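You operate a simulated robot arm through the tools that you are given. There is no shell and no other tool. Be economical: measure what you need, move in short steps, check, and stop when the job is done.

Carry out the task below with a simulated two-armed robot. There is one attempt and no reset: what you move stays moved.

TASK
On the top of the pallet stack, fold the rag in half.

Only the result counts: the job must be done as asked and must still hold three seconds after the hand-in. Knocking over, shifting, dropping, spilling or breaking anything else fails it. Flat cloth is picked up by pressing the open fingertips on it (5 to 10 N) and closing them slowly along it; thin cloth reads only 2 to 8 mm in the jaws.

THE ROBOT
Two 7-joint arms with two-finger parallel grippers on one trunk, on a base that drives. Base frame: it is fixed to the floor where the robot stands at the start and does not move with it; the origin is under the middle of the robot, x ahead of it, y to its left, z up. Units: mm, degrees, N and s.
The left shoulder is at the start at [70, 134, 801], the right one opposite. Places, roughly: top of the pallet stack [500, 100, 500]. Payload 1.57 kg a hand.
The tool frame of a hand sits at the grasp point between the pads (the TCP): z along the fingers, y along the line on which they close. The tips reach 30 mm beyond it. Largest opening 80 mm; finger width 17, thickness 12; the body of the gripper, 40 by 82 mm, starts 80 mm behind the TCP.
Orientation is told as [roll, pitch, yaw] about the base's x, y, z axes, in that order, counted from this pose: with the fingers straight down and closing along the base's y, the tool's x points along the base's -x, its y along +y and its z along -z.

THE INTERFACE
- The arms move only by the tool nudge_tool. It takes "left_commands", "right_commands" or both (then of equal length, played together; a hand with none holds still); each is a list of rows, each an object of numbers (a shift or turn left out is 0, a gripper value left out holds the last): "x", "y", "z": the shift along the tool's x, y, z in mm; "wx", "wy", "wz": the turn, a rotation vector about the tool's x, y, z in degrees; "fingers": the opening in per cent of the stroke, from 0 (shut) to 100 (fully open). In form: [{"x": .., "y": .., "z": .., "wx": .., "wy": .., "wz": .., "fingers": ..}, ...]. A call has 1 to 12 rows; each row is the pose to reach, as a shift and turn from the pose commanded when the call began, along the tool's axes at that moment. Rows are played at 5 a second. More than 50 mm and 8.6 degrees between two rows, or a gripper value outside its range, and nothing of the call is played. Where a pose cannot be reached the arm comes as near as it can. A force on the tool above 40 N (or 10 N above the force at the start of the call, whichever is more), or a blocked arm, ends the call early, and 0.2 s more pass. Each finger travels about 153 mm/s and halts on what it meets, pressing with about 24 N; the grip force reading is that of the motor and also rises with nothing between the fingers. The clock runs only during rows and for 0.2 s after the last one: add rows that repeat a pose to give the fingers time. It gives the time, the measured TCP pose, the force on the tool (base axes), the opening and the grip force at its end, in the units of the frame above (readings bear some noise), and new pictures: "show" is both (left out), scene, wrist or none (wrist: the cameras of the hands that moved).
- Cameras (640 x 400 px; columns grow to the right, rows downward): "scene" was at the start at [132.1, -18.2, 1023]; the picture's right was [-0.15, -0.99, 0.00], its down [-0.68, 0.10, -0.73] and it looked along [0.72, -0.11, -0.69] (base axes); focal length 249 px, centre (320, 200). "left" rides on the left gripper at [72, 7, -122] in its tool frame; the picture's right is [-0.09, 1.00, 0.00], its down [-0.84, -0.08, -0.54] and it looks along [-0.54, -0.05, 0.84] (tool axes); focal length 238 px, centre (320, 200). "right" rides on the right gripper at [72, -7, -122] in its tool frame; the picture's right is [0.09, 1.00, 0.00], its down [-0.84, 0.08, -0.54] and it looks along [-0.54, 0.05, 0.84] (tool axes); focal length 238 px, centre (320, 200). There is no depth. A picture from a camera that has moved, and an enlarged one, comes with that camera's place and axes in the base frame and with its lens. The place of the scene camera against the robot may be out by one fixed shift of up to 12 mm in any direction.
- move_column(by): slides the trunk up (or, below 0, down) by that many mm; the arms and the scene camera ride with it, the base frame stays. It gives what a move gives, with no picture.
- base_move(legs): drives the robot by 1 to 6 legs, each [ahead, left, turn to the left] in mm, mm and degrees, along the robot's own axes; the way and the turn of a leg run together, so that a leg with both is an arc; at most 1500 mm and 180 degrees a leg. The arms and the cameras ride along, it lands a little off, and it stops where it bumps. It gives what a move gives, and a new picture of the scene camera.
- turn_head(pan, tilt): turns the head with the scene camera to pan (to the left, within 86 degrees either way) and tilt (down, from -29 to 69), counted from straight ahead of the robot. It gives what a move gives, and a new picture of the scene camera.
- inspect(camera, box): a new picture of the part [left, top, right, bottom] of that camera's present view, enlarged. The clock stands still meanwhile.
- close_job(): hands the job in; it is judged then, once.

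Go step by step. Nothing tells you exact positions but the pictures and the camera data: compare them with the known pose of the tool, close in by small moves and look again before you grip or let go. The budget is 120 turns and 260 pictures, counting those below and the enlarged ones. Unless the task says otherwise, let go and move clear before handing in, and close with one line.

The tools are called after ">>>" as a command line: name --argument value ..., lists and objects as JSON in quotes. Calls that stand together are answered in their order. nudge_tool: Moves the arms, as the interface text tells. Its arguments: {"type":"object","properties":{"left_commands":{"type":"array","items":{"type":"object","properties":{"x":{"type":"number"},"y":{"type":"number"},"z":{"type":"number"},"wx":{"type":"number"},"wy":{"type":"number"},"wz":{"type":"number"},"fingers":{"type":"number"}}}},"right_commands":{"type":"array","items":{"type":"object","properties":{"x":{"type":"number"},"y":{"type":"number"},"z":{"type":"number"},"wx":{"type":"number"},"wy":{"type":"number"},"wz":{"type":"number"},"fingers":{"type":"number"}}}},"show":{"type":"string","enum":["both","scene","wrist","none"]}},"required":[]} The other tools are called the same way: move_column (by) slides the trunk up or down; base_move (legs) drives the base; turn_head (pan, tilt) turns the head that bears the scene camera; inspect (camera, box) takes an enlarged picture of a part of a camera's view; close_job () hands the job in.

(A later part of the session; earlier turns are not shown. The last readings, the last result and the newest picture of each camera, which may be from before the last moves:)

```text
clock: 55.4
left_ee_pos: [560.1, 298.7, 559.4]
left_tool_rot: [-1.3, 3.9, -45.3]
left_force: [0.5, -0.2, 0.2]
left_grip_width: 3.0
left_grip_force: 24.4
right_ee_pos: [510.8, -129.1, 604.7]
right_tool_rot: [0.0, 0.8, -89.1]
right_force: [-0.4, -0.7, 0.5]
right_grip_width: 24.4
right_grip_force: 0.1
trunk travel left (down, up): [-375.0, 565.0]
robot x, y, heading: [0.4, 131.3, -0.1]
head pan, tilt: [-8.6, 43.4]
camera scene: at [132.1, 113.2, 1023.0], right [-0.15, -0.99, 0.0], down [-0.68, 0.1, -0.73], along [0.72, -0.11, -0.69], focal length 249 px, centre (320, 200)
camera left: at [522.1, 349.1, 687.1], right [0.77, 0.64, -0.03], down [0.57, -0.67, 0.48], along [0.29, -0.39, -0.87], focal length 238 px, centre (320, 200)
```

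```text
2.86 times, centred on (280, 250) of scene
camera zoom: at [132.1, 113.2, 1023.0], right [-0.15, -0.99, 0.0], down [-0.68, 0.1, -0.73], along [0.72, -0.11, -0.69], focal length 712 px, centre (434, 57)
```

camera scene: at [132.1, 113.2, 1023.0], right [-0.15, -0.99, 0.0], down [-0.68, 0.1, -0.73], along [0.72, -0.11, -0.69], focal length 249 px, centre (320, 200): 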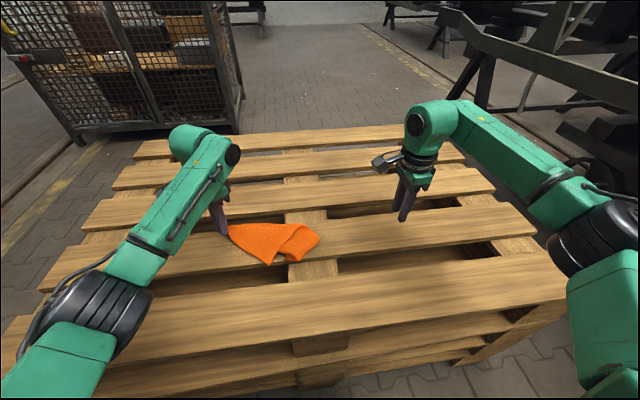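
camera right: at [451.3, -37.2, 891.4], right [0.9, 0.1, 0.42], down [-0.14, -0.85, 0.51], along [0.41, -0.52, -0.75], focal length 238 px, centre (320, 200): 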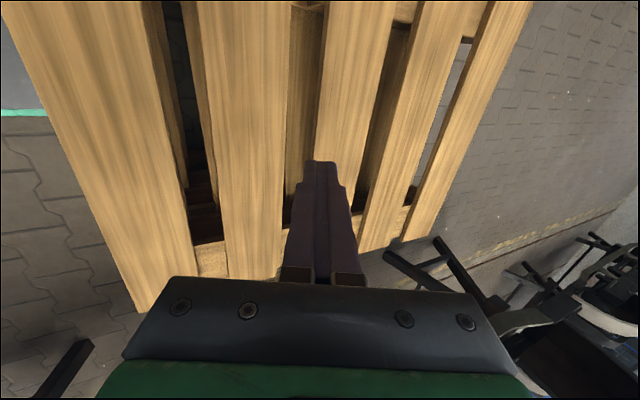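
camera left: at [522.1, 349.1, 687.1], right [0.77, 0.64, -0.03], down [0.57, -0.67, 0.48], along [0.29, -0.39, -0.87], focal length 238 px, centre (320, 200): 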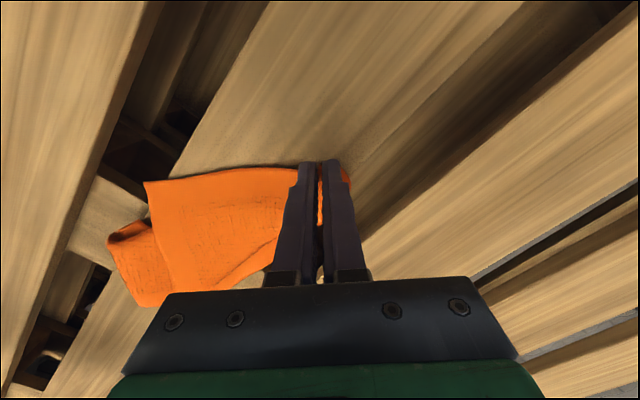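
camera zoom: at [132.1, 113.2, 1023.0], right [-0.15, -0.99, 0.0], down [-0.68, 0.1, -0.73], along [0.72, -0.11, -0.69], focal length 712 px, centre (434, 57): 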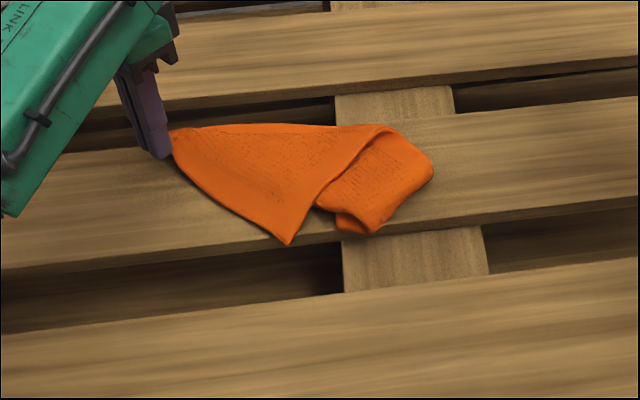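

The twist didn't move the corner, so it is still at (458,187) by both cameras. I'll pull it 20 mm forward, and meanwhile move the right hand toward it and yaw it to match the corner.

>>> nudge_tool --left_commands '[{"x": -3, "y": 3}, {"x": -6, "y": 6}, {"x": -9, "y": 9}, {"x": -12, "y": 12}, {"x": -15, "y": 15}, {"x": -15, "y": 15}, {"x": -15, "y": 15}, {"x": -15, "y": 15}]' --right_commands '[{"x": 30, "z": -10, "wz": -7}, {"x": 60, "z": -20, "wz": -14}, {"x": 90, "z": -30, "wz": -21}, {"x": 120, "z": -30, "wz": -28}, {"x": 150, "z": -30, "wz": -35}, {"x": 180, "z": -30, "wz": -42}, {"x": 210, "z": -30, "wz": -49}, {"x": 210, "z": -30, "wz": -50, "fingers": 45}]'

```text
clock: 57.2
left_ee_pos: [581.4, 298.6, 559.0]
left_tool_rot: [-1.3, 3.8, -45.4]
left_force: [-0.1, -1.0, 0.8]
left_grip_width: 3.2
left_grip_force: 23.4
right_ee_pos: [509.2, 79.8, 638.0]
right_tool_rot: [0.6, 0.6, -39.0]
right_force: [0.6, 0.2, 0.1]
right_grip_width: 36.1
right_grip_force: 0.1
trunk travel left (down, up): [-375.0, 565.0]
robot x, y, heading: [2.4, 129.7, 0.1]
head pan, tilt: [-8.6, 43.4]
camera scene: at [132.0, 113.1, 1023.0], right [-0.15, -0.99, 0.0], down [-0.68, 0.1, -0.73], along [0.72, -0.11, -0.69], focal length 249 px, centre (320, 200)
camera right: at [448.7, 119.0, 760.2], right [0.56, 0.83, 0.01], down [0.7, -0.48, 0.53], along [0.45, -0.29, -0.85], focal length 238 px, centre (320, 200)
camera left: at [543.7, 349.5, 685.6], right [0.77, 0.64, -0.03], down [0.57, -0.67, 0.48], along [0.29, -0.39, -0.87], focal length 238 px, centre (320, 200)
```

scene: 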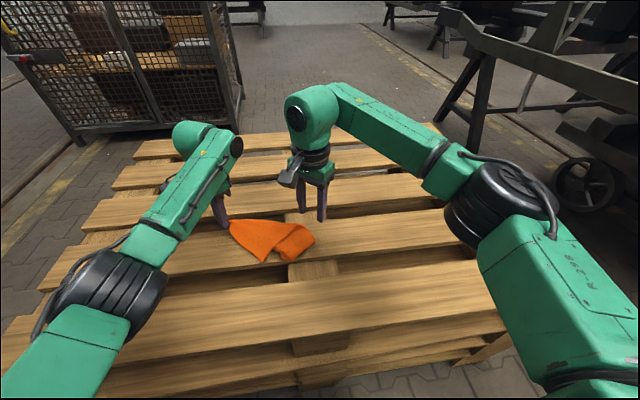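
right: 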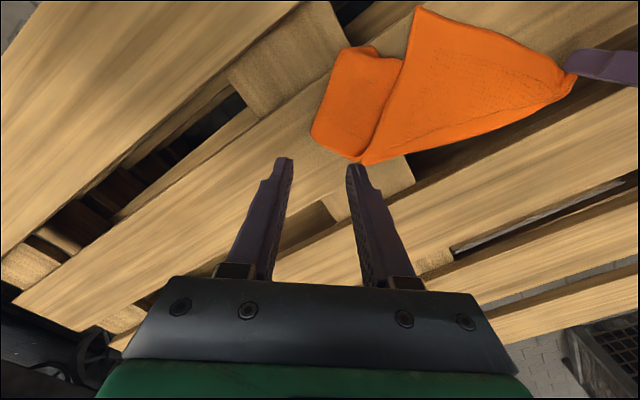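
left: 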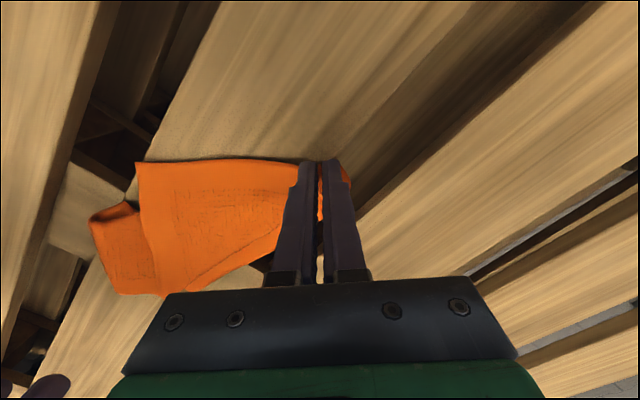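

The near-left corner is at (470,203). I'll bring the right hand over its grip point at (507,217), just above the cloth.

>>> nudge_tool --right_commands '[{"x": 15, "y": 18, "wz": 2}, {"x": 30, "y": 36, "wz": 4}, {"x": 45, "y": 54, "wz": 6}, {"x": 60, "y": 72, "wz": 7}, {"x": 75, "y": 90, "wz": 7}, {"x": 88, "y": 105, "z": 15, "wz": 7}, {"x": 88, "y": 105, "z": 45, "wz": 7}, {"x": 88, "y": 105, "z": 78, "wz": 7}, {"x": 88, "y": 105, "z": 78, "wz": 7}]'

```text
clock: 58.4
left_ee_pos: [582.2, 306.9, 557.7]
left_tool_rot: [-1.4, 4.2, -44.3]
left_force: [1.1, 0.0, -0.5]
left_grip_width: 3.0
left_grip_force: 24.0
right_ee_pos: [507.5, 191.5, 639.3]
right_tool_rot: [0.2, 0.5, -46.4]
right_force: [-6.3, -3.1, -0.1]
right_grip_width: 36.0
right_grip_force: 0.0
trunk travel left (down, up): [-375.0, 565.0]
robot x, y, heading: [2.6, 131.0, 0.0]
head pan, tilt: [-8.6, 43.4]
stopped in row 6 (right hand): the force on the tool passed its limit (the readings are from after the stop); the commanded pose is now the measured one
camera scene: at [132.2, 113.4, 1023.0], right [-0.15, -0.99, 0.0], down [-0.68, 0.1, -0.73], along [0.72, -0.11, -0.69], focal length 249 px, centre (320, 200)
camera right: at [454.3, 238.5, 761.8], right [0.66, 0.75, 0.0], down [0.63, -0.56, 0.53], along [0.4, -0.35, -0.85], focal length 238 px, centre (320, 200)
```

scene: 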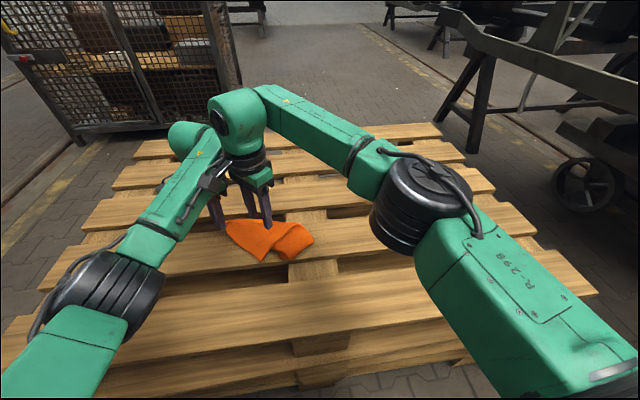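
right: 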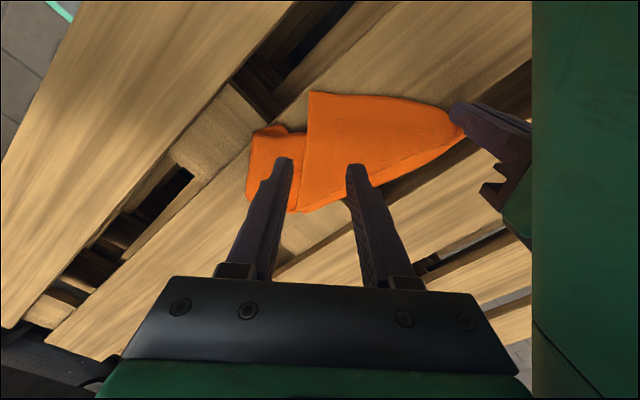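

The right hand's camera bumped the left forearm; the rag is still held. I'll back off and yaw the right hand to about 0, so its camera points toward the robot and clears the forearm.

>>> nudge_tool --right_commands '[{"x": -20, "y": -20}, {"x": -36, "y": -35, "wz": -5}, {"x": -36, "y": -35, "wz": -13}, {"x": -36, "y": -35, "wz": -21}, {"x": -36, "y": -35, "wz": -29}, {"x": -36, "y": -35, "wz": -37}, {"x": -36, "y": -35, "wz": -43}, {"x": -36, "y": -35, "wz": -43}]' --show "both"

```text
clock: 60.2
left_ee_pos: [583.0, 306.0, 558.1]
left_tool_rot: [-1.4, 4.2, -44.4]
left_force: [-0.2, 0.2, 0.8]
left_grip_width: 3.0
left_grip_force: 23.5
right_ee_pos: [508.0, 141.6, 640.0]
right_tool_rot: [0.3, 0.3, -3.5]
right_force: [-0.5, 0.3, -0.1]
right_grip_width: 36.2
right_grip_force: 0.1
trunk travel left (down, up): [-375.0, 565.0]
robot x, y, heading: [-1.1, 132.3, -0.1]
head pan, tilt: [-8.6, 43.4]
camera scene: at [132.1, 113.2, 1023.0], right [-0.15, -0.99, 0.0], down [-0.68, 0.1, -0.73], along [0.72, -0.11, -0.69], focal length 249 px, centre (320, 200)
camera right: at [436.2, 137.9, 761.2], right [-0.03, 1.0, 0.01], down [0.84, 0.02, 0.54], along [0.54, 0.02, -0.84], focal length 238 px, centre (320, 200)
```

scene: 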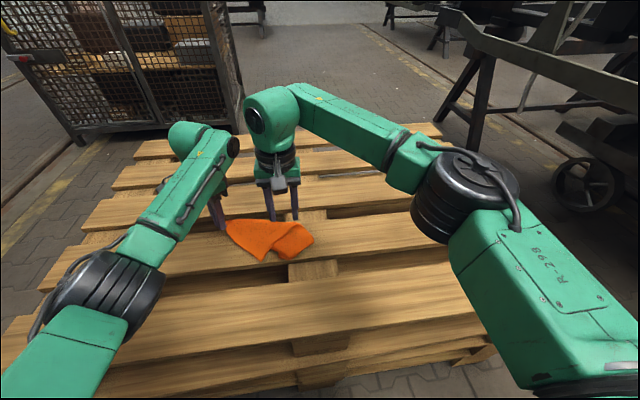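
right: 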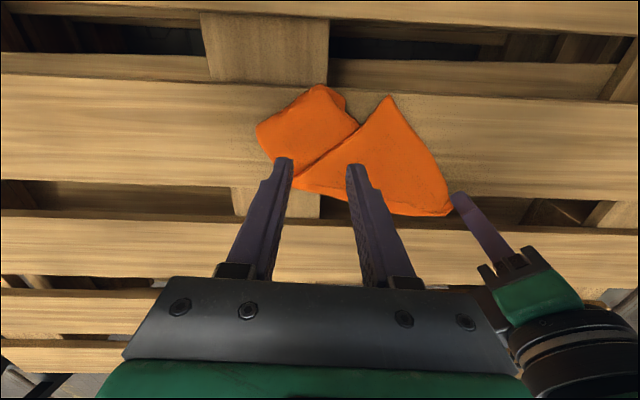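

Clear view now: the corner is at (475,207) with its edges at roughly ±45°. I'll centre the right hand at (516,209) and lower to just above the cloth.

>>> nudge_tool --right_commands '[{"x": -2, "y": 25, "fingers": 40}, {"x": -4, "y": 50}, {"x": -4, "y": 68}, {"x": -4, "y": 68, "z": 30}, {"x": -4, "y": 68, "z": 60}, {"x": -4, "y": 68, "z": 90}, {"x": -4, "y": 68, "z": 90}]' --show "both"

```text
clock: 61.0
left_ee_pos: [582.4, 313.6, 557.2]
left_tool_rot: [-1.5, 4.3, -43.3]
left_force: [-0.6, -0.1, -0.5]
left_grip_width: 3.3
left_grip_force: 24.2
right_ee_pos: [514.8, 194.3, 638.4]
right_tool_rot: [0.0, 0.7, -3.8]
right_force: [-6.3, -4.1, -0.7]
right_grip_width: 32.0
right_grip_force: 0.2
trunk travel left (down, up): [-375.0, 565.0]
robot x, y, heading: [-3.2, 129.6, 0.1]
head pan, tilt: [-8.6, 43.4]
stopped in row 3 (right hand): the force on the tool passed its limit (the readings are from after the stop); the commanded pose is now the measured one
camera scene: at [132.1, 113.3, 1023.0], right [-0.15, -0.99, 0.0], down [-0.68, 0.1, -0.73], along [0.72, -0.11, -0.69], focal length 249 px, centre (320, 200)
camera right: at [443.4, 193.0, 762.0], right [-0.03, 1.0, 0.0], down [0.85, 0.02, 0.53], along [0.53, 0.02, -0.85], focal length 238 px, centre (320, 200)
```

scene: 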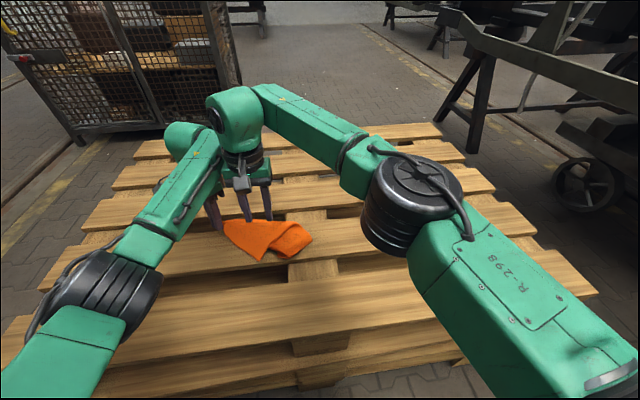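
right: 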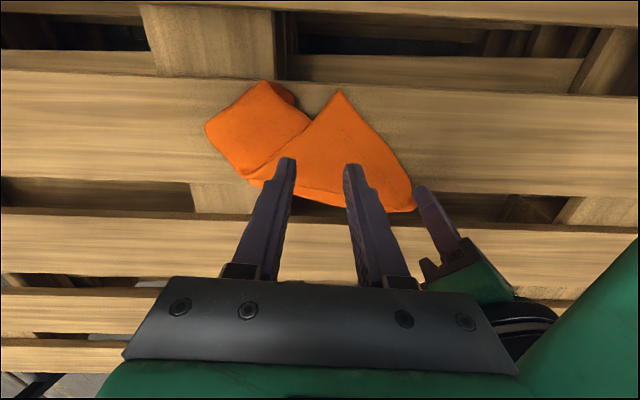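

The wrists are too close together for that. New plan: drag the rag back toward board 1, release the far-left corner, clear the left arm, and have the right hand flip the top triangle open over its fold line. First I separate the hands and lift the held corner slightly.

>>> nudge_tool --left_commands '[{"z": 0}, {"z": -8}, {"z": -16}, {"z": -25}, {"z": -25}]' --right_commands '[{"y": -25}, {"y": -50}, {"y": -75}, {"y": -100}, {"y": -120}]' --show "none"

>>> base_move --legs '[[-125, 0, 0]]'

>>> inspect --camera "scene" --box '[180, 190, 360, 330]'

>>> inspect --camera "right" --box '[320, 0, 640, 200]'

```text
clock: 62.2
left_ee_pos: [583.8, 312.1, 580.7]
left_tool_rot: [-1.6, 4.4, -43.5]
left_force: [-0.1, 0.2, -0.7]
left_grip_width: 2.9
left_grip_force: 23.8
right_ee_pos: [508.0, 75.1, 640.0]
right_tool_rot: [0.2, 0.6, -3.9]
right_force: [-0.1, -0.3, 0.4]
right_grip_width: 31.8
right_grip_force: 0.0
trunk travel left (down, up): [-375.0, 565.0]
robot x, y, heading: [0.2, 130.7, -0.2]
head pan, tilt: [-8.6, 43.4]
```

```text
clock: 63.4
left_ee_pos: [456.5, 311.3, 582.3]
left_tool_rot: [-1.6, 4.4, -43.6]
left_force: [-0.1, 0.0, -0.2]
left_grip_width: 2.9
left_grip_force: 23.9
right_ee_pos: [378.5, 74.7, 641.0]
right_tool_rot: [0.2, 0.6, -3.9]
right_force: [-0.9, -0.3, -0.1]
right_grip_width: 31.9
right_grip_force: 0.2
trunk travel left (down, up): [-375.0, 565.0]
robot x, y, heading: [-127.8, 134.0, -0.5]
head pan, tilt: [-8.6, 43.4]
camera scene: at [3.9, 113.1, 1023.1], right [-0.15, -0.99, 0.0], down [-0.68, 0.1, -0.73], along [0.72, -0.11, -0.69], focal length 249 px, centre (320, 200)
```

scene: 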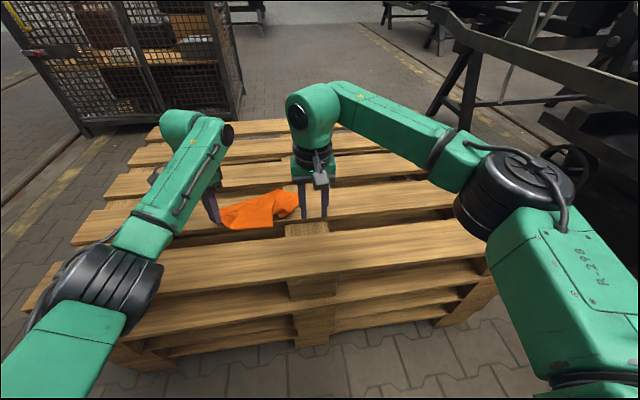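

```text
2.86 times, centred on (270, 260) of scene
camera zoom: at [3.9, 113.1, 1023.1], right [-0.15, -0.99, 0.0], down [-0.68, 0.1, -0.73], along [0.72, -0.11, -0.69], focal length 712 px, centre (463, 29)
```

zoom: 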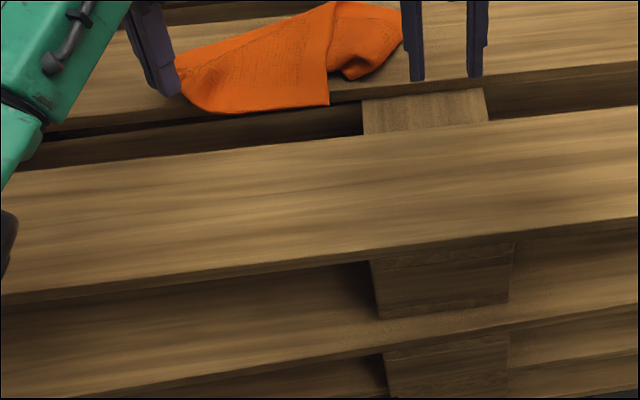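

```text
2.00 times, centred on (480, 100) of right
camera zoom: at [307.8, 73.1, 762.9], right [-0.02, 1.0, 0.0], down [0.85, 0.02, 0.53], along [0.53, 0.01, -0.85], focal length 477 px, centre (0, 400)
```

zoom: 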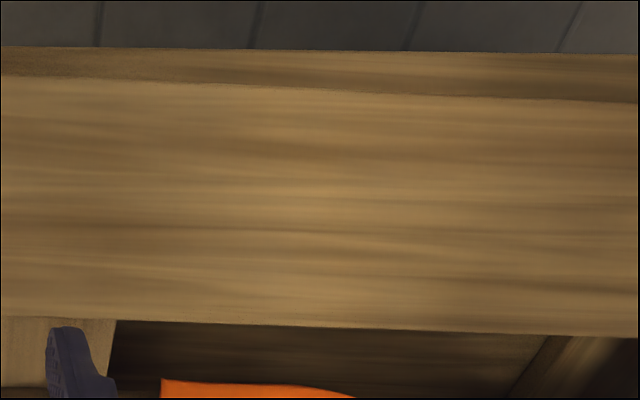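

The rag pivoted: its left edge now runs along y from the held corner (456,311) to the free corner at about (457,168), which hangs over the gap. Pulling back another 95 mm should put this edge on board 1, with room for the right hand to grip the free corner.

>>> base_move --legs '[[-95, 0, 0]]'

>>> inspect --camera "scene" --box '[180, 160, 360, 300]'

>>> inspect --camera "left" --box '[0, 0, 640, 400]'

```text
clock: 64.6
left_ee_pos: [361.7, 311.8, 581.3]
left_tool_rot: [-1.5, 4.3, -43.6]
left_force: [-1.1, -0.3, -0.3]
left_grip_width: 2.9
left_grip_force: 24.2
right_ee_pos: [283.9, 75.1, 639.7]
right_tool_rot: [0.1, 0.5, -3.9]
right_force: [-1.5, -0.5, 0.2]
right_grip_width: 32.1
right_grip_force: 0.1
trunk travel left (down, up): [-375.0, 565.0]
robot x, y, heading: [-222.4, 132.5, -0.0]
head pan, tilt: [-8.6, 43.4]
camera scene: at [-90.3, 113.3, 1023.1], right [-0.15, -0.99, 0.0], down [-0.68, 0.1, -0.73], along [0.72, -0.11, -0.69], focal length 249 px, centre (320, 200)
```

scene: 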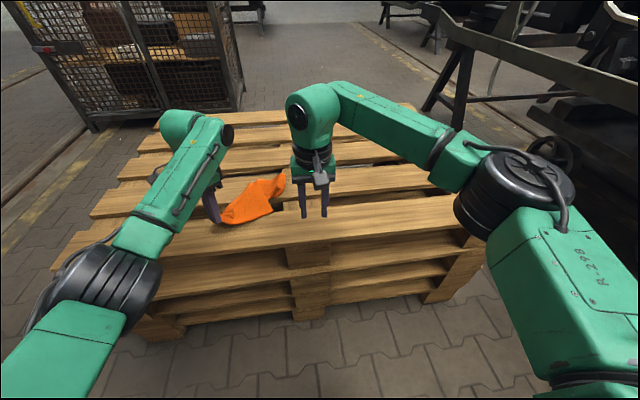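

```text
2.86 times, centred on (270, 230) of scene
camera zoom: at [-90.3, 113.3, 1023.1], right [-0.15, -0.99, 0.0], down [-0.68, 0.1, -0.73], along [0.72, -0.11, -0.69], focal length 712 px, centre (463, 114)
```

zoom: 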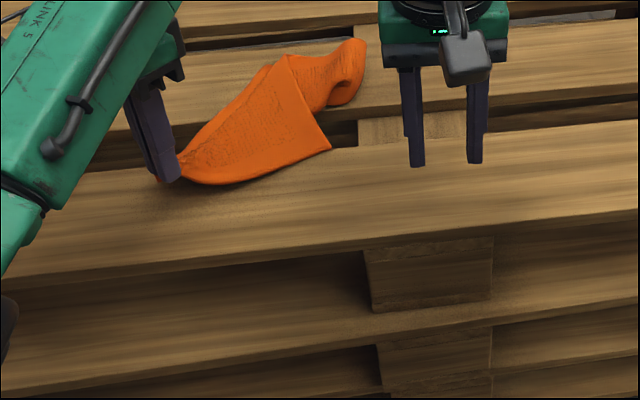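

```text
1.00 times, centred on (320, 200) of left
camera zoom: at [322.7, 361.2, 708.8], right [0.75, 0.66, -0.03], down [0.59, -0.65, 0.48], along [0.29, -0.38, -0.88], focal length 238 px, centre (320, 200)
```

zoom: 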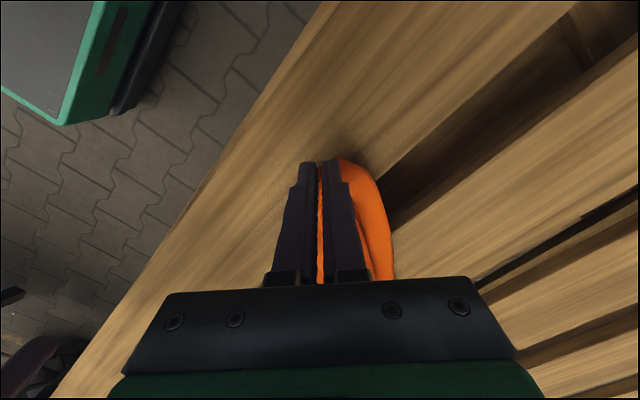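

The free corner is now near (410,178), at the far edge of board 1. I'll pull 40 mm more, then lean the left hand outward about its grip point to make room for the right wrist.

>>> base_move --legs '[[-40, 0, 0]]'

>>> nudge_tool --left_commands '[{"wx": 4, "wy": -4}, {"wx": 8, "wy": -8}, {"wx": 12, "wy": -11}, {"wx": 16, "wy": -15}, {"wx": 20, "wy": -19}, {"wx": 20, "wy": -19}]' --show "scene"

>>> inspect --camera "scene" --box '[180, 140, 360, 280]'

```text
clock: 65.4
left_ee_pos: [322.3, 311.6, 581.9]
left_tool_rot: [-1.5, 4.2, -43.7]
left_force: [-0.2, -0.7, 0.3]
left_grip_width: 3.2
left_grip_force: 24.7
right_ee_pos: [245.1, 75.1, 640.7]
right_tool_rot: [0.1, 0.7, -4.1]
right_force: [0.0, 0.8, -1.0]
right_grip_width: 32.0
right_grip_force: 0.0
trunk travel left (down, up): [-375.0, 565.0]
robot x, y, heading: [-259.7, 132.6, -0.2]
head pan, tilt: [-8.6, 43.4]
camera scene: at [-130.0, 113.4, 1023.2], right [-0.15, -0.99, 0.0], down [-0.68, 0.1, -0.73], along [0.72, -0.11, -0.69], focal length 249 px, centre (320, 200)
```

scene: 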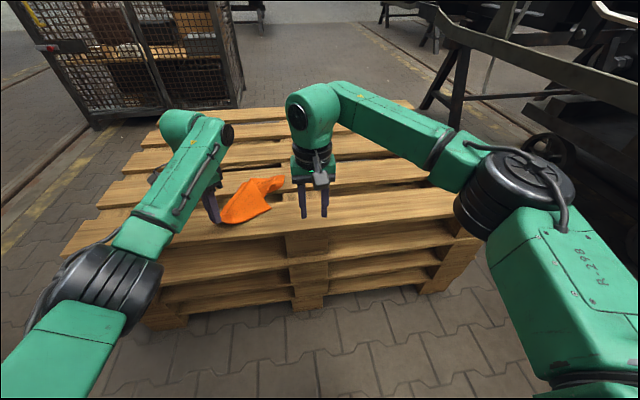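

```text
clock: 66.8
left_ee_pos: [323.0, 312.4, 581.4]
left_tool_rot: [-22.1, -14.2, -39.8]
left_force: [-1.2, -0.2, -0.5]
left_grip_width: 3.0
left_grip_force: 23.7
right_ee_pos: [246.1, 75.0, 639.8]
right_tool_rot: [0.1, 0.7, -4.0]
right_force: [0.4, -0.1, 0.3]
right_grip_width: 32.0
right_grip_force: 0.0
trunk travel left (down, up): [-375.0, 565.0]
robot x, y, heading: [-262.0, 130.6, -0.1]
head pan, tilt: [-8.6, 43.4]
camera scene: at [-128.9, 113.3, 1023.0], right [-0.15, -0.99, 0.0], down [-0.68, 0.1, -0.73], along [0.72, -0.11, -0.69], focal length 249 px, centre (320, 200)
```

scene: 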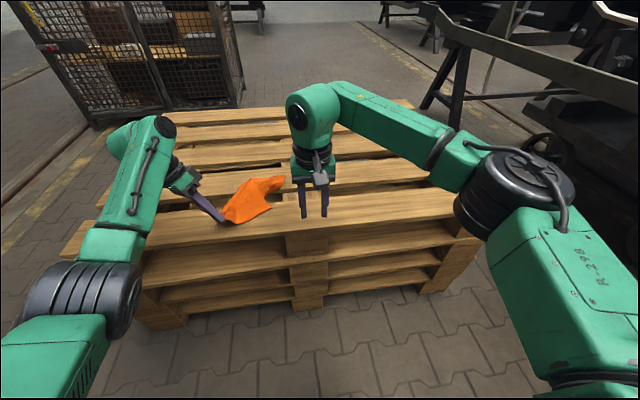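

```text
2.86 times, centred on (270, 210) of scene
camera zoom: at [-128.9, 113.3, 1023.0], right [-0.15, -0.99, 0.0], down [-0.68, 0.1, -0.73], along [0.72, -0.11, -0.69], focal length 712 px, centre (463, 171)
```

zoom: 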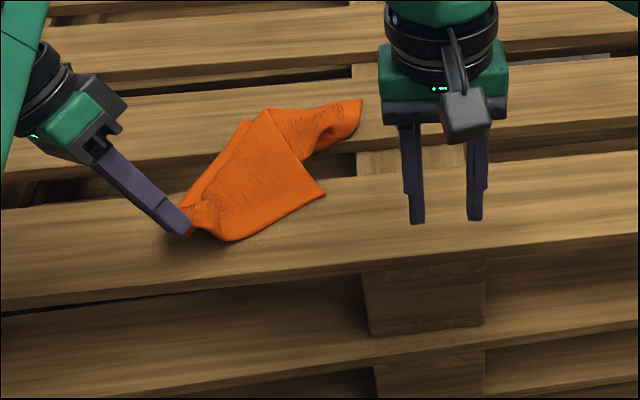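

The lean gives plenty of room; the free corner is at about (389,182). That is beyond the right arm's reach from here, so I'll step the base forward in stages while the left arm pulls back equally.

>>> nudge_tool --left_commands '[{"x": 10, "y": -9, "z": 1}, {"x": 20, "y": -18, "z": 2}, {"x": 30, "y": -27, "z": 3}, {"x": 30, "y": -27, "z": 3}]' --show "none"

>>> base_move --legs '[[40, 0, 0]]'

>>> nudge_tool --left_commands '[{"x": 10, "y": -9, "z": 1}, {"x": 20, "y": -18, "z": 2}, {"x": 30, "y": -27, "z": 3}, {"x": 30, "y": -27, "z": 3}]' --show "none"

>>> base_move --legs '[[40, 0, 0]]'

```text
clock: 67.8
left_ee_pos: [280.5, 311.0, 581.3]
left_tool_rot: [-22.0, -14.1, -39.8]
left_force: [-0.3, 0.4, -0.7]
left_grip_width: 3.3
left_grip_force: 23.8
right_ee_pos: [246.8, 75.8, 638.9]
right_tool_rot: [0.1, 0.7, -4.0]
right_force: [0.6, 0.3, -0.1]
right_grip_width: 31.8
right_grip_force: 0.1
trunk travel left (down, up): [-375.0, 565.0]
robot x, y, heading: [-259.9, 131.0, -0.2]
head pan, tilt: [-8.6, 43.4]
```

```text
clock: 68.7
left_ee_pos: [322.5, 310.0, 581.7]
left_tool_rot: [-22.0, -14.0, -39.9]
left_force: [-0.4, 0.8, 0.6]
left_grip_width: 3.1
left_grip_force: 24.3
right_ee_pos: [286.0, 74.2, 640.9]
right_tool_rot: [0.1, 0.6, -4.0]
right_force: [0.4, 0.7, -0.4]
right_grip_width: 31.8
right_grip_force: 0.0
trunk travel left (down, up): [-375.0, 565.0]
robot x, y, heading: [-223.6, 128.7, -0.4]
head pan, tilt: [-8.6, 43.4]
camera scene: at [-87.6, 113.2, 1022.8], right [-0.15, -0.99, 0.0], down [-0.68, 0.1, -0.73], along [0.72, -0.11, -0.69], focal length 249 px, centre (320, 200)
```

scene: 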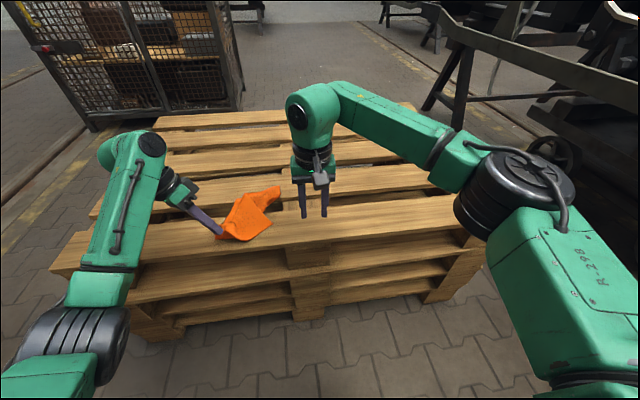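

```text
clock: 69.7
left_ee_pos: [282.1, 310.2, 580.8]
left_tool_rot: [-22.0, -14.1, -39.9]
left_force: [1.4, -0.7, -0.3]
left_grip_width: 3.0
left_grip_force: 23.8
right_ee_pos: [285.4, 73.3, 639.8]
right_tool_rot: [0.0, 0.7, -4.0]
right_force: [0.8, -0.6, -0.1]
right_grip_width: 32.0
right_grip_force: 0.1
trunk travel left (down, up): [-375.0, 565.0]
robot x, y, heading: [-219.5, 134.3, -0.2]
head pan, tilt: [-8.6, 43.4]
```

```text
clock: 70.6
left_ee_pos: [320.6, 310.6, 581.0]
left_tool_rot: [-22.1, -14.1, -39.9]
left_force: [0.0, 0.4, -0.3]
left_grip_width: 2.7
left_grip_force: 23.9
right_ee_pos: [326.0, 73.3, 639.7]
right_tool_rot: [0.1, 0.7, -4.0]
right_force: [0.2, -0.2, -0.6]
right_grip_width: 32.2
right_grip_force: 0.1
trunk travel left (down, up): [-375.0, 565.0]
robot x, y, heading: [-178.9, 133.6, -0.4]
head pan, tilt: [-8.6, 43.4]
camera scene: at [-48.0, 113.1, 1022.8], right [-0.15, -0.99, 0.0], down [-0.68, 0.1, -0.73], along [0.72, -0.11, -0.69], focal length 249 px, centre (320, 200)
```

scene: 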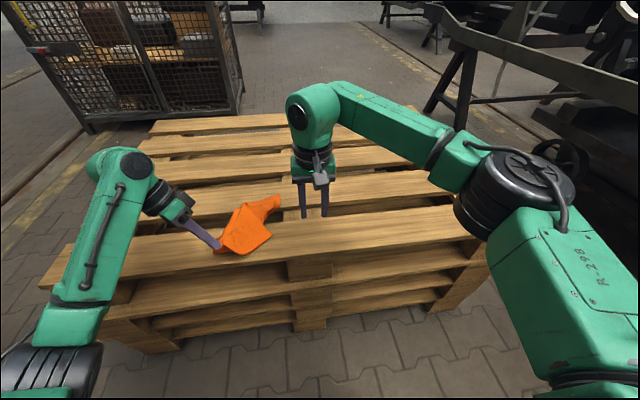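

>>> nudge_tool --right_commands '[{"x": -10, "y": 20}, {"x": -20, "y": 40}, {"x": -30, "y": 60}, {"x": -35, "y": 75}, {"x": -35, "y": 75}]' --show "both"

```text
clock: 71.8
left_ee_pos: [320.7, 308.8, 580.6]
left_tool_rot: [-22.0, -14.1, -39.9]
left_force: [1.2, -0.1, -0.7]
left_grip_width: 3.1
left_grip_force: 24.4
right_ee_pos: [365.5, 146.3, 640.1]
right_tool_rot: [0.0, 0.6, -4.0]
right_force: [0.0, -0.2, -0.4]
right_grip_width: 31.8
right_grip_force: 0.0
trunk travel left (down, up): [-375.0, 565.0]
robot x, y, heading: [-181.2, 131.7, -0.2]
head pan, tilt: [-8.6, 43.4]
camera scene: at [-49.0, 112.9, 1023.0], right [-0.15, -0.99, 0.0], down [-0.68, 0.1, -0.73], along [0.72, -0.11, -0.69], focal length 249 px, centre (320, 200)
camera right: at [294.2, 144.4, 762.5], right [-0.02, 1.0, 0.0], down [0.85, 0.02, 0.53], along [0.53, 0.01, -0.85], focal length 238 px, centre (320, 200)
```

scene: 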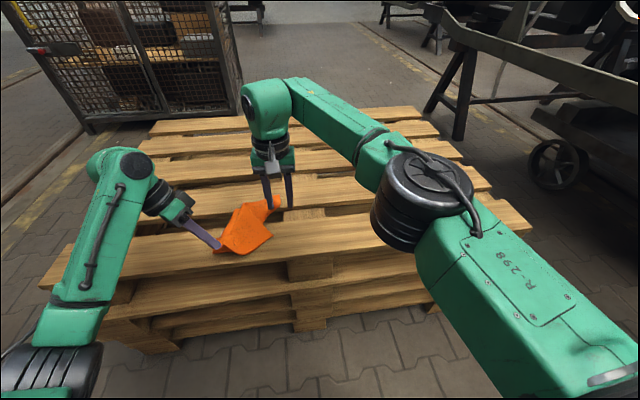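
right: 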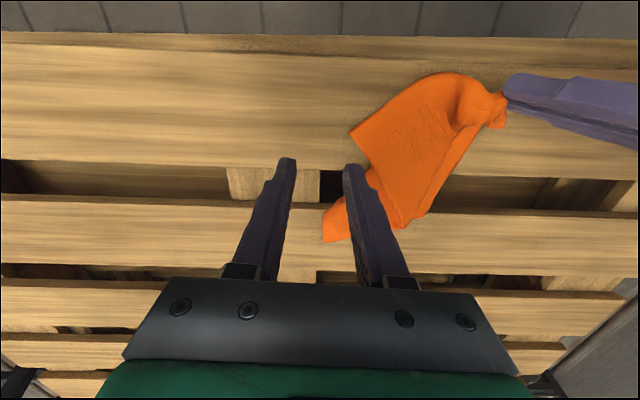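

The corner is at (369,178), well on board 1. I'll yaw the right hand +20° and bring it down over the grip point at about (365,212).

>>> nudge_tool --right_commands '[{"wz": -6, "y": 10, "fingers": 38}, {"wz": -12, "y": 25}, {"wz": -18, "y": 40}, {"wz": -24, "x": 5, "y": 55}, {"wz": -24, "x": 5, "y": 66}, {"wz": -24, "x": 5, "y": 66, "z": 35}, {"wz": -24, "x": 5, "y": 66, "z": 65}, {"wz": -24, "x": 5, "y": 66, "z": 90}, {"wz": -24, "x": 5, "y": 66, "z": 90}]' --show "both"

>>> inspect --camera "right" --box '[220, 60, 460, 210]'

```text
clock: 73.8
left_ee_pos: [321.3, 309.5, 580.8]
left_tool_rot: [-21.9, -14.1, -39.9]
left_force: [0.4, -0.2, -0.1]
left_grip_width: 3.2
left_grip_force: 24.5
right_ee_pos: [349.1, 204.8, 555.0]
right_tool_rot: [0.3, 0.5, 19.9]
right_force: [0.6, 0.7, 0.4]
right_grip_width: 30.5
right_grip_force: 0.0
right hand out of reach, approached as far as the arm can: row 3, 4, 5, 6, 7, 8, 9
trunk travel left (down, up): [-375.0, 565.0]
robot x, y, heading: [-183.1, 131.5, -0.3]
head pan, tilt: [-8.6, 43.4]
camera scene: at [-49.1, 113.1, 1023.0], right [-0.15, -0.99, 0.0], down [-0.68, 0.1, -0.73], along [0.72, -0.11, -0.69], focal length 249 px, centre (320, 200)
camera right: at [284.7, 174.1, 676.9], right [-0.43, 0.9, 0.01], down [0.77, 0.36, 0.54], along [0.48, 0.23, -0.84], focal length 238 px, centre (320, 200)
```

scene: 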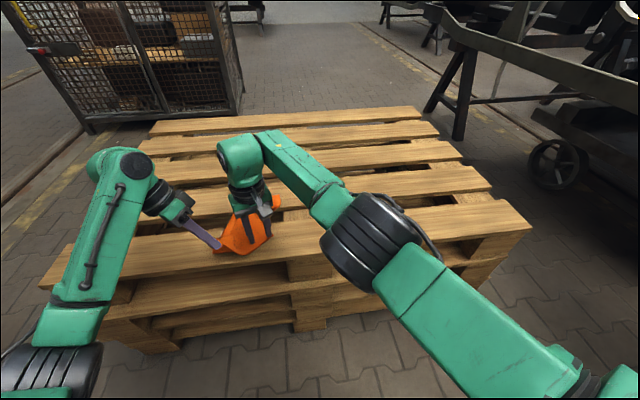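
right: 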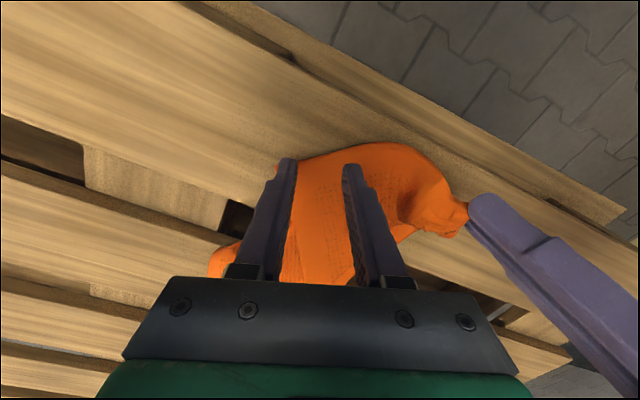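

```text
2.67 times, centred on (340, 135) of right
camera zoom: at [284.7, 174.1, 676.9], right [-0.43, 0.9, 0.01], down [0.77, 0.36, 0.54], along [0.48, 0.23, -0.84], focal length 636 px, centre (267, 373)
```

zoom: 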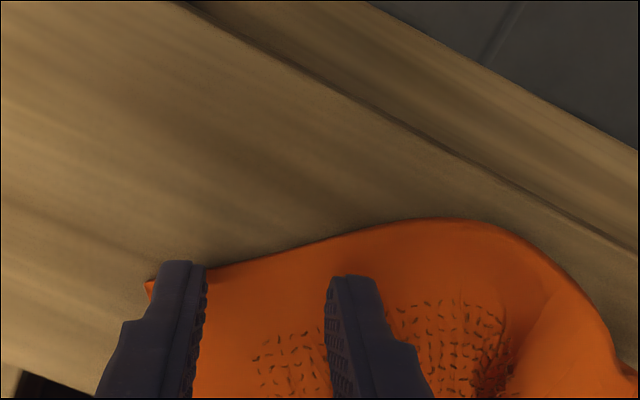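

The lower finger is right at the edge. I'll shift about 18 mm inward and ease the yaw off its limit, then look.

>>> nudge_tool --right_commands '[{"x": -10, "y": 3, "wz": 3, "fingers": 40}, {"x": -20, "y": 6, "wz": 5}, {"x": -20, "y": 6, "wz": 5, "z": 4}, {"x": -20, "y": 6, "wz": 5, "z": 8}]' --show "wrist"

>>> inspect --camera "right" --box '[220, 60, 460, 210]'

```text
clock: 74.8
left_ee_pos: [320.4, 309.1, 580.5]
left_tool_rot: [-22.0, -14.1, -39.9]
left_force: [0.0, -0.6, -0.8]
left_grip_width: 2.9
left_grip_force: 23.7
right_ee_pos: [335.0, 215.3, 556.5]
right_tool_rot: [0.3, 0.4, 15.1]
right_force: [0.2, -0.7, -1.4]
right_grip_width: 32.0
right_grip_force: 0.1
right hand out of reach, approached as far as the arm can: row 1, 2, 3, 4
trunk travel left (down, up): [-375.0, 565.0]
robot x, y, heading: [-184.1, 130.9, -0.3]
head pan, tilt: [-8.6, 43.4]
camera right: at [269.3, 189.6, 678.8], right [-0.35, 0.94, 0.01], down [0.79, 0.29, 0.53], along [0.5, 0.19, -0.85], focal length 238 px, centre (320, 200)
```

right: 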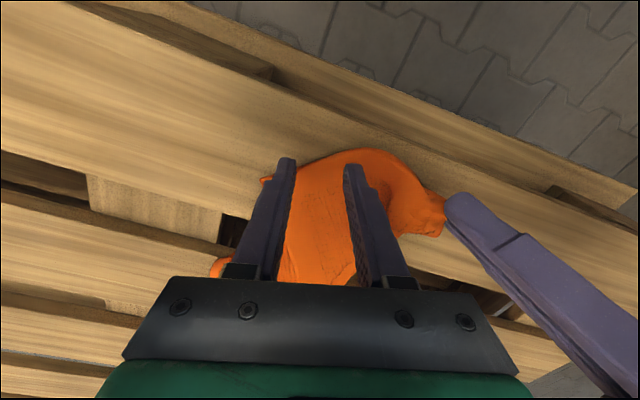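

```text
2.67 times, centred on (340, 135) of right
camera zoom: at [269.3, 189.6, 678.8], right [-0.35, 0.94, 0.01], down [0.79, 0.29, 0.53], along [0.5, 0.19, -0.85], focal length 636 px, centre (267, 373)
```

zoom: 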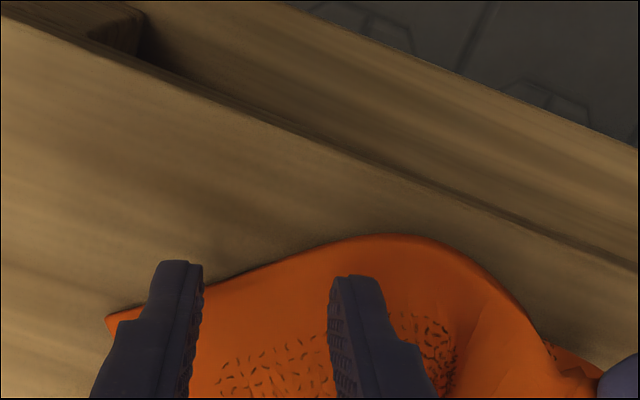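

Yaw is limited when reaching this far left. I'll rotate back to about 0° and then shift inward.

>>> nudge_tool --right_commands '[{"z": -8, "wz": 7}, {"z": -8, "wz": 15}, {"x": -10, "y": -3, "z": -8, "wz": 17}, {"x": -20, "y": -6, "z": -8, "wz": 17}, {"x": -30, "y": -9, "z": -8, "wz": 17}, {"x": -30, "y": -9, "z": -8, "wz": 17}]' --show "wrist"

>>> inspect --camera "right" --box '[220, 60, 460, 210]'

```text
clock: 76.2
left_ee_pos: [321.7, 308.5, 581.7]
left_tool_rot: [-22.0, -14.1, -39.9]
left_force: [-0.2, -0.7, -0.9]
left_grip_width: 2.9
left_grip_force: 23.4
right_ee_pos: [351.9, 203.4, 562.0]
right_tool_rot: [0.1, 0.6, -1.9]
right_force: [0.6, 0.4, -0.4]
right_grip_width: 32.0
right_grip_force: 0.0
right hand out of reach, approached as far as the arm can: row 3, 4, 5, 6
trunk travel left (down, up): [-375.0, 565.0]
robot x, y, heading: [-180.1, 133.2, -0.1]
head pan, tilt: [-8.6, 43.4]
camera right: at [280.4, 199.0, 684.3], right [-0.06, 1.0, 0.0], down [0.84, 0.05, 0.53], along [0.53, 0.03, -0.85], focal length 238 px, centre (320, 200)
```

right: 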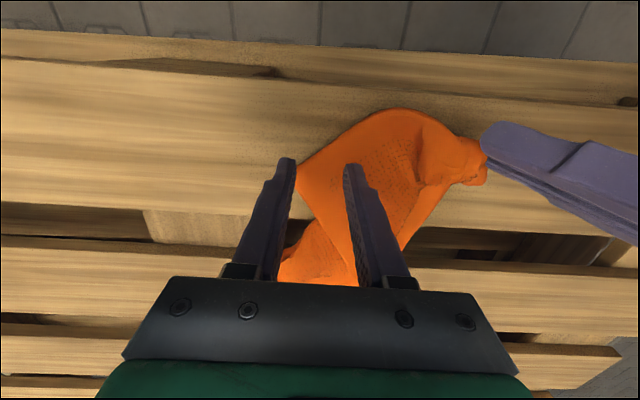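

```text
2.67 times, centred on (340, 135) of right
camera zoom: at [280.4, 199.0, 684.3], right [-0.06, 1.0, 0.0], down [0.84, 0.05, 0.53], along [0.53, 0.03, -0.85], focal length 636 px, centre (267, 373)
```

zoom: 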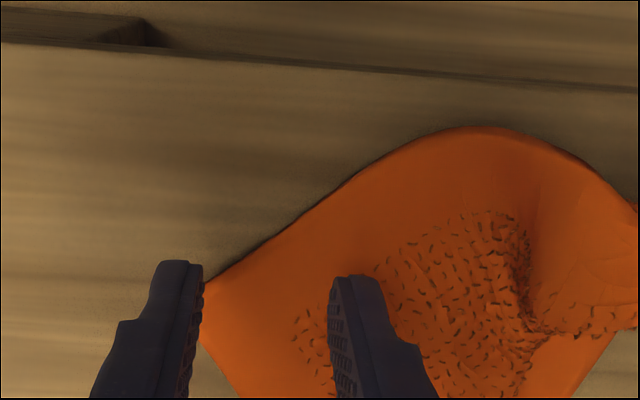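

The right arm is at its reach limit on this side. I'll shift the base 60 mm left while the left arm compensates so the rag stays put, with the right hand backed off first.

>>> nudge_tool --right_commands '[{"y": -20, "z": -15}, {"y": -45, "z": -30}, {"y": -70, "z": -45}]' --show "none"

>>> nudge_tool --left_commands '[{"x": -6, "y": -7, "z": 4}, {"x": -12, "y": -13, "z": 9}, {"x": -19, "y": -20, "z": 13}, {"x": -19, "y": -20, "z": 13}]' --show "none"

>>> base_move --legs '[[0, 60, 0]]'

>>> nudge_tool --left_commands '[{"x": -6, "y": -7, "z": 4}, {"x": -12, "y": -13, "z": 9}, {"x": -19, "y": -20, "z": 13}, {"x": -19, "y": -20, "z": 13}]' --show "scene"

>>> inspect --camera "right" --box '[0, 0, 640, 400]'

```text
clock: 77.0
left_ee_pos: [320.7, 310.3, 581.2]
left_tool_rot: [-22.0, -14.2, -39.9]
left_force: [0.0, -0.1, -0.9]
left_grip_width: 2.9
left_grip_force: 23.9
right_ee_pos: [348.5, 133.4, 605.6]
right_tool_rot: [0.2, 0.7, -1.9]
right_force: [-0.1, 0.2, -0.5]
right_grip_width: 32.1
right_grip_force: 0.1
trunk travel left (down, up): [-375.0, 565.0]
robot x, y, heading: [-182.5, 131.7, -0.2]
head pan, tilt: [-8.6, 43.4]
```

```text
clock: 78.0
left_ee_pos: [321.4, 278.3, 582.1]
left_tool_rot: [-21.9, -14.1, -39.9]
left_force: [0.8, 0.7, 0.1]
left_grip_width: 2.8
left_grip_force: 24.1
right_ee_pos: [347.2, 133.0, 604.9]
right_tool_rot: [0.0, 0.7, -2.0]
right_force: [0.0, -0.9, -1.2]
right_grip_width: 32.2
right_grip_force: 0.0
trunk travel left (down, up): [-375.0, 565.0]
robot x, y, heading: [-179.9, 134.5, 0.1]
head pan, tilt: [-8.6, 43.4]
```

```text
clock: 79.0
left_ee_pos: [321.8, 339.7, 582.0]
left_tool_rot: [-22.1, -14.2, -39.8]
left_force: [-0.1, -0.5, 0.1]
left_grip_width: 3.0
left_grip_force: 23.6
right_ee_pos: [349.0, 193.5, 604.9]
right_tool_rot: [0.0, 0.7, -2.0]
right_force: [0.1, 1.1, 0.3]
right_grip_width: 32.1
right_grip_force: 0.1
trunk travel left (down, up): [-375.0, 565.0]
robot x, y, heading: [-174.2, 189.7, -0.3]
head pan, tilt: [-8.6, 43.4]
camera scene: at [-48.7, 173.9, 1023.0], right [-0.15, -0.99, 0.0], down [-0.68, 0.1, -0.73], along [0.72, -0.11, -0.69], focal length 249 px, centre (320, 200)
```

scene: 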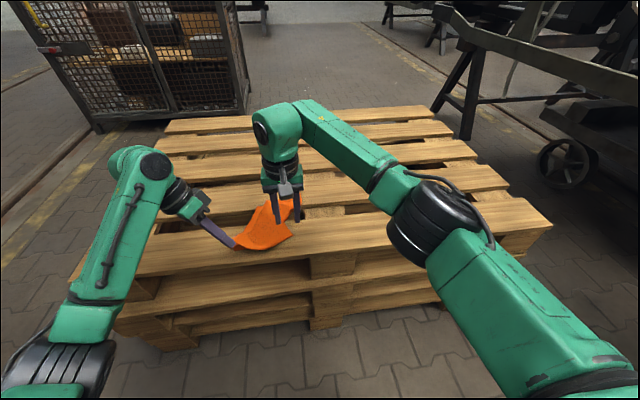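

```text
clock: 80.0
left_ee_pos: [320.1, 307.9, 582.1]
left_tool_rot: [-22.0, -14.1, -39.8]
left_force: [-0.4, -0.1, -0.4]
left_grip_width: 2.7
left_grip_force: 24.3
right_ee_pos: [348.3, 194.0, 606.0]
right_tool_rot: [0.1, 0.6, -2.0]
right_force: [-0.1, 0.3, 0.0]
right_grip_width: 32.1
right_grip_force: 0.0
trunk travel left (down, up): [-375.0, 565.0]
robot x, y, heading: [-179.1, 189.7, -0.3]
head pan, tilt: [-8.6, 43.4]
camera scene: at [-48.8, 173.1, 1023.0], right [-0.15, -0.99, 0.0], down [-0.68, 0.1, -0.73], along [0.72, -0.11, -0.69], focal length 249 px, centre (320, 200)
```

scene: 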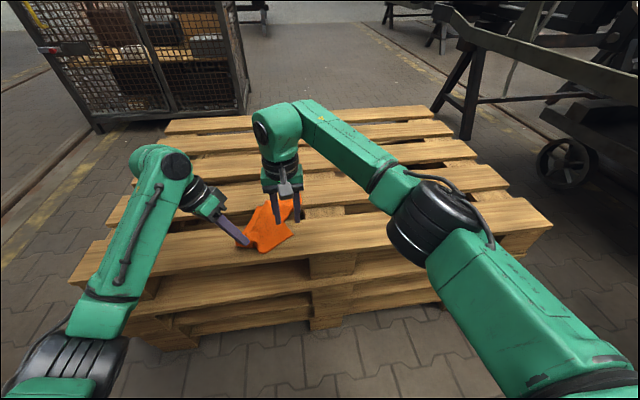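

```text
1.00 times, centred on (320, 200) of right
camera zoom: at [277.8, 189.4, 727.7], right [-0.06, 1.0, 0.0], down [0.85, 0.05, 0.53], along [0.53, 0.03, -0.85], focal length 238 px, centre (320, 200)
```

zoom: 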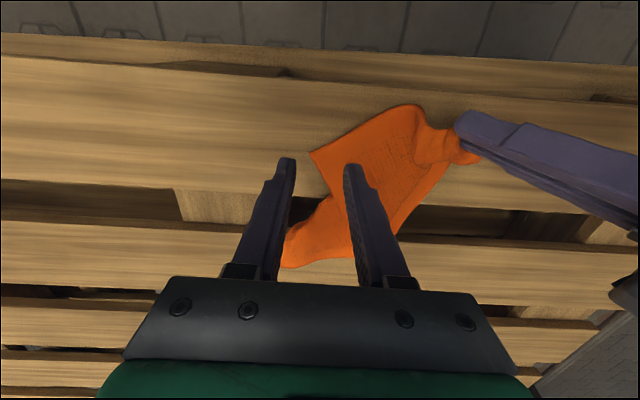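

>>> nudge_tool --right_commands '[{"x": -5, "y": 10, "wz": -6}, {"x": -10, "y": 20, "wz": -12}, {"x": -10, "y": 28, "wz": -17}, {"x": -10, "y": 28, "z": 25, "wz": -17}, {"x": -10, "y": 28, "z": 56, "wz": -17}, {"x": -10, "y": 28, "z": 56, "wz": -17}]' --show "wrist"

>>> inspect --camera "right" --box '[220, 60, 460, 210]'

```text
clock: 81.4
left_ee_pos: [320.8, 307.1, 581.7]
left_tool_rot: [-22.0, -14.2, -39.8]
left_force: [-0.3, -0.2, 0.2]
left_grip_width: 2.8
left_grip_force: 24.1
right_ee_pos: [360.1, 222.0, 549.9]
right_tool_rot: [0.4, 0.5, 15.1]
right_force: [-0.6, -0.5, -0.2]
right_grip_width: 32.0
right_grip_force: 0.1
trunk travel left (down, up): [-375.0, 565.0]
robot x, y, heading: [-180.9, 191.9, -0.3]
head pan, tilt: [-8.6, 43.4]
camera right: at [293.9, 196.5, 671.9], right [-0.35, 0.94, 0.01], down [0.79, 0.29, 0.53], along [0.5, 0.19, -0.85], focal length 238 px, centre (320, 200)
```

right: 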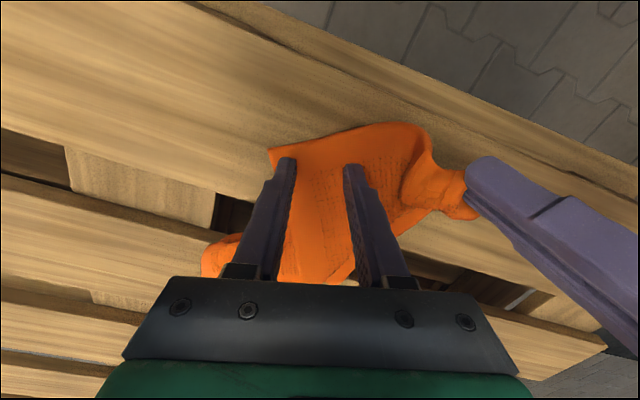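

```text
2.67 times, centred on (340, 135) of right
camera zoom: at [293.9, 196.5, 671.9], right [-0.35, 0.94, 0.01], down [0.79, 0.29, 0.53], along [0.5, 0.19, -0.85], focal length 636 px, centre (267, 373)
```

zoom: 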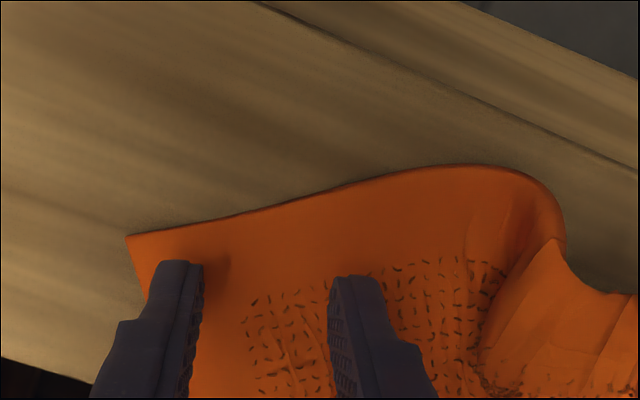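

The placement at the corner is good. I'll press down and then close slowly.

>>> nudge_tool --right_commands '[{"z": 5}, {"z": 9}, {"z": 11}, {"z": 12}, {"z": 12}]' --show "none"

```text
clock: 82.6
left_ee_pos: [319.3, 307.0, 583.8]
left_tool_rot: [-21.9, -14.3, -40.0]
left_force: [0.3, 0.2, -0.1]
left_grip_width: 2.9
left_grip_force: 24.1
right_ee_pos: [357.7, 221.9, 540.6]
right_tool_rot: [0.3, 0.4, 15.2]
right_force: [5.0, 1.3, 25.8]
right_grip_width: 30.8
right_grip_force: 0.1
trunk travel left (down, up): [-375.0, 565.0]
robot x, y, heading: [-182.2, 191.7, -0.3]
head pan, tilt: [-8.6, 43.4]
```

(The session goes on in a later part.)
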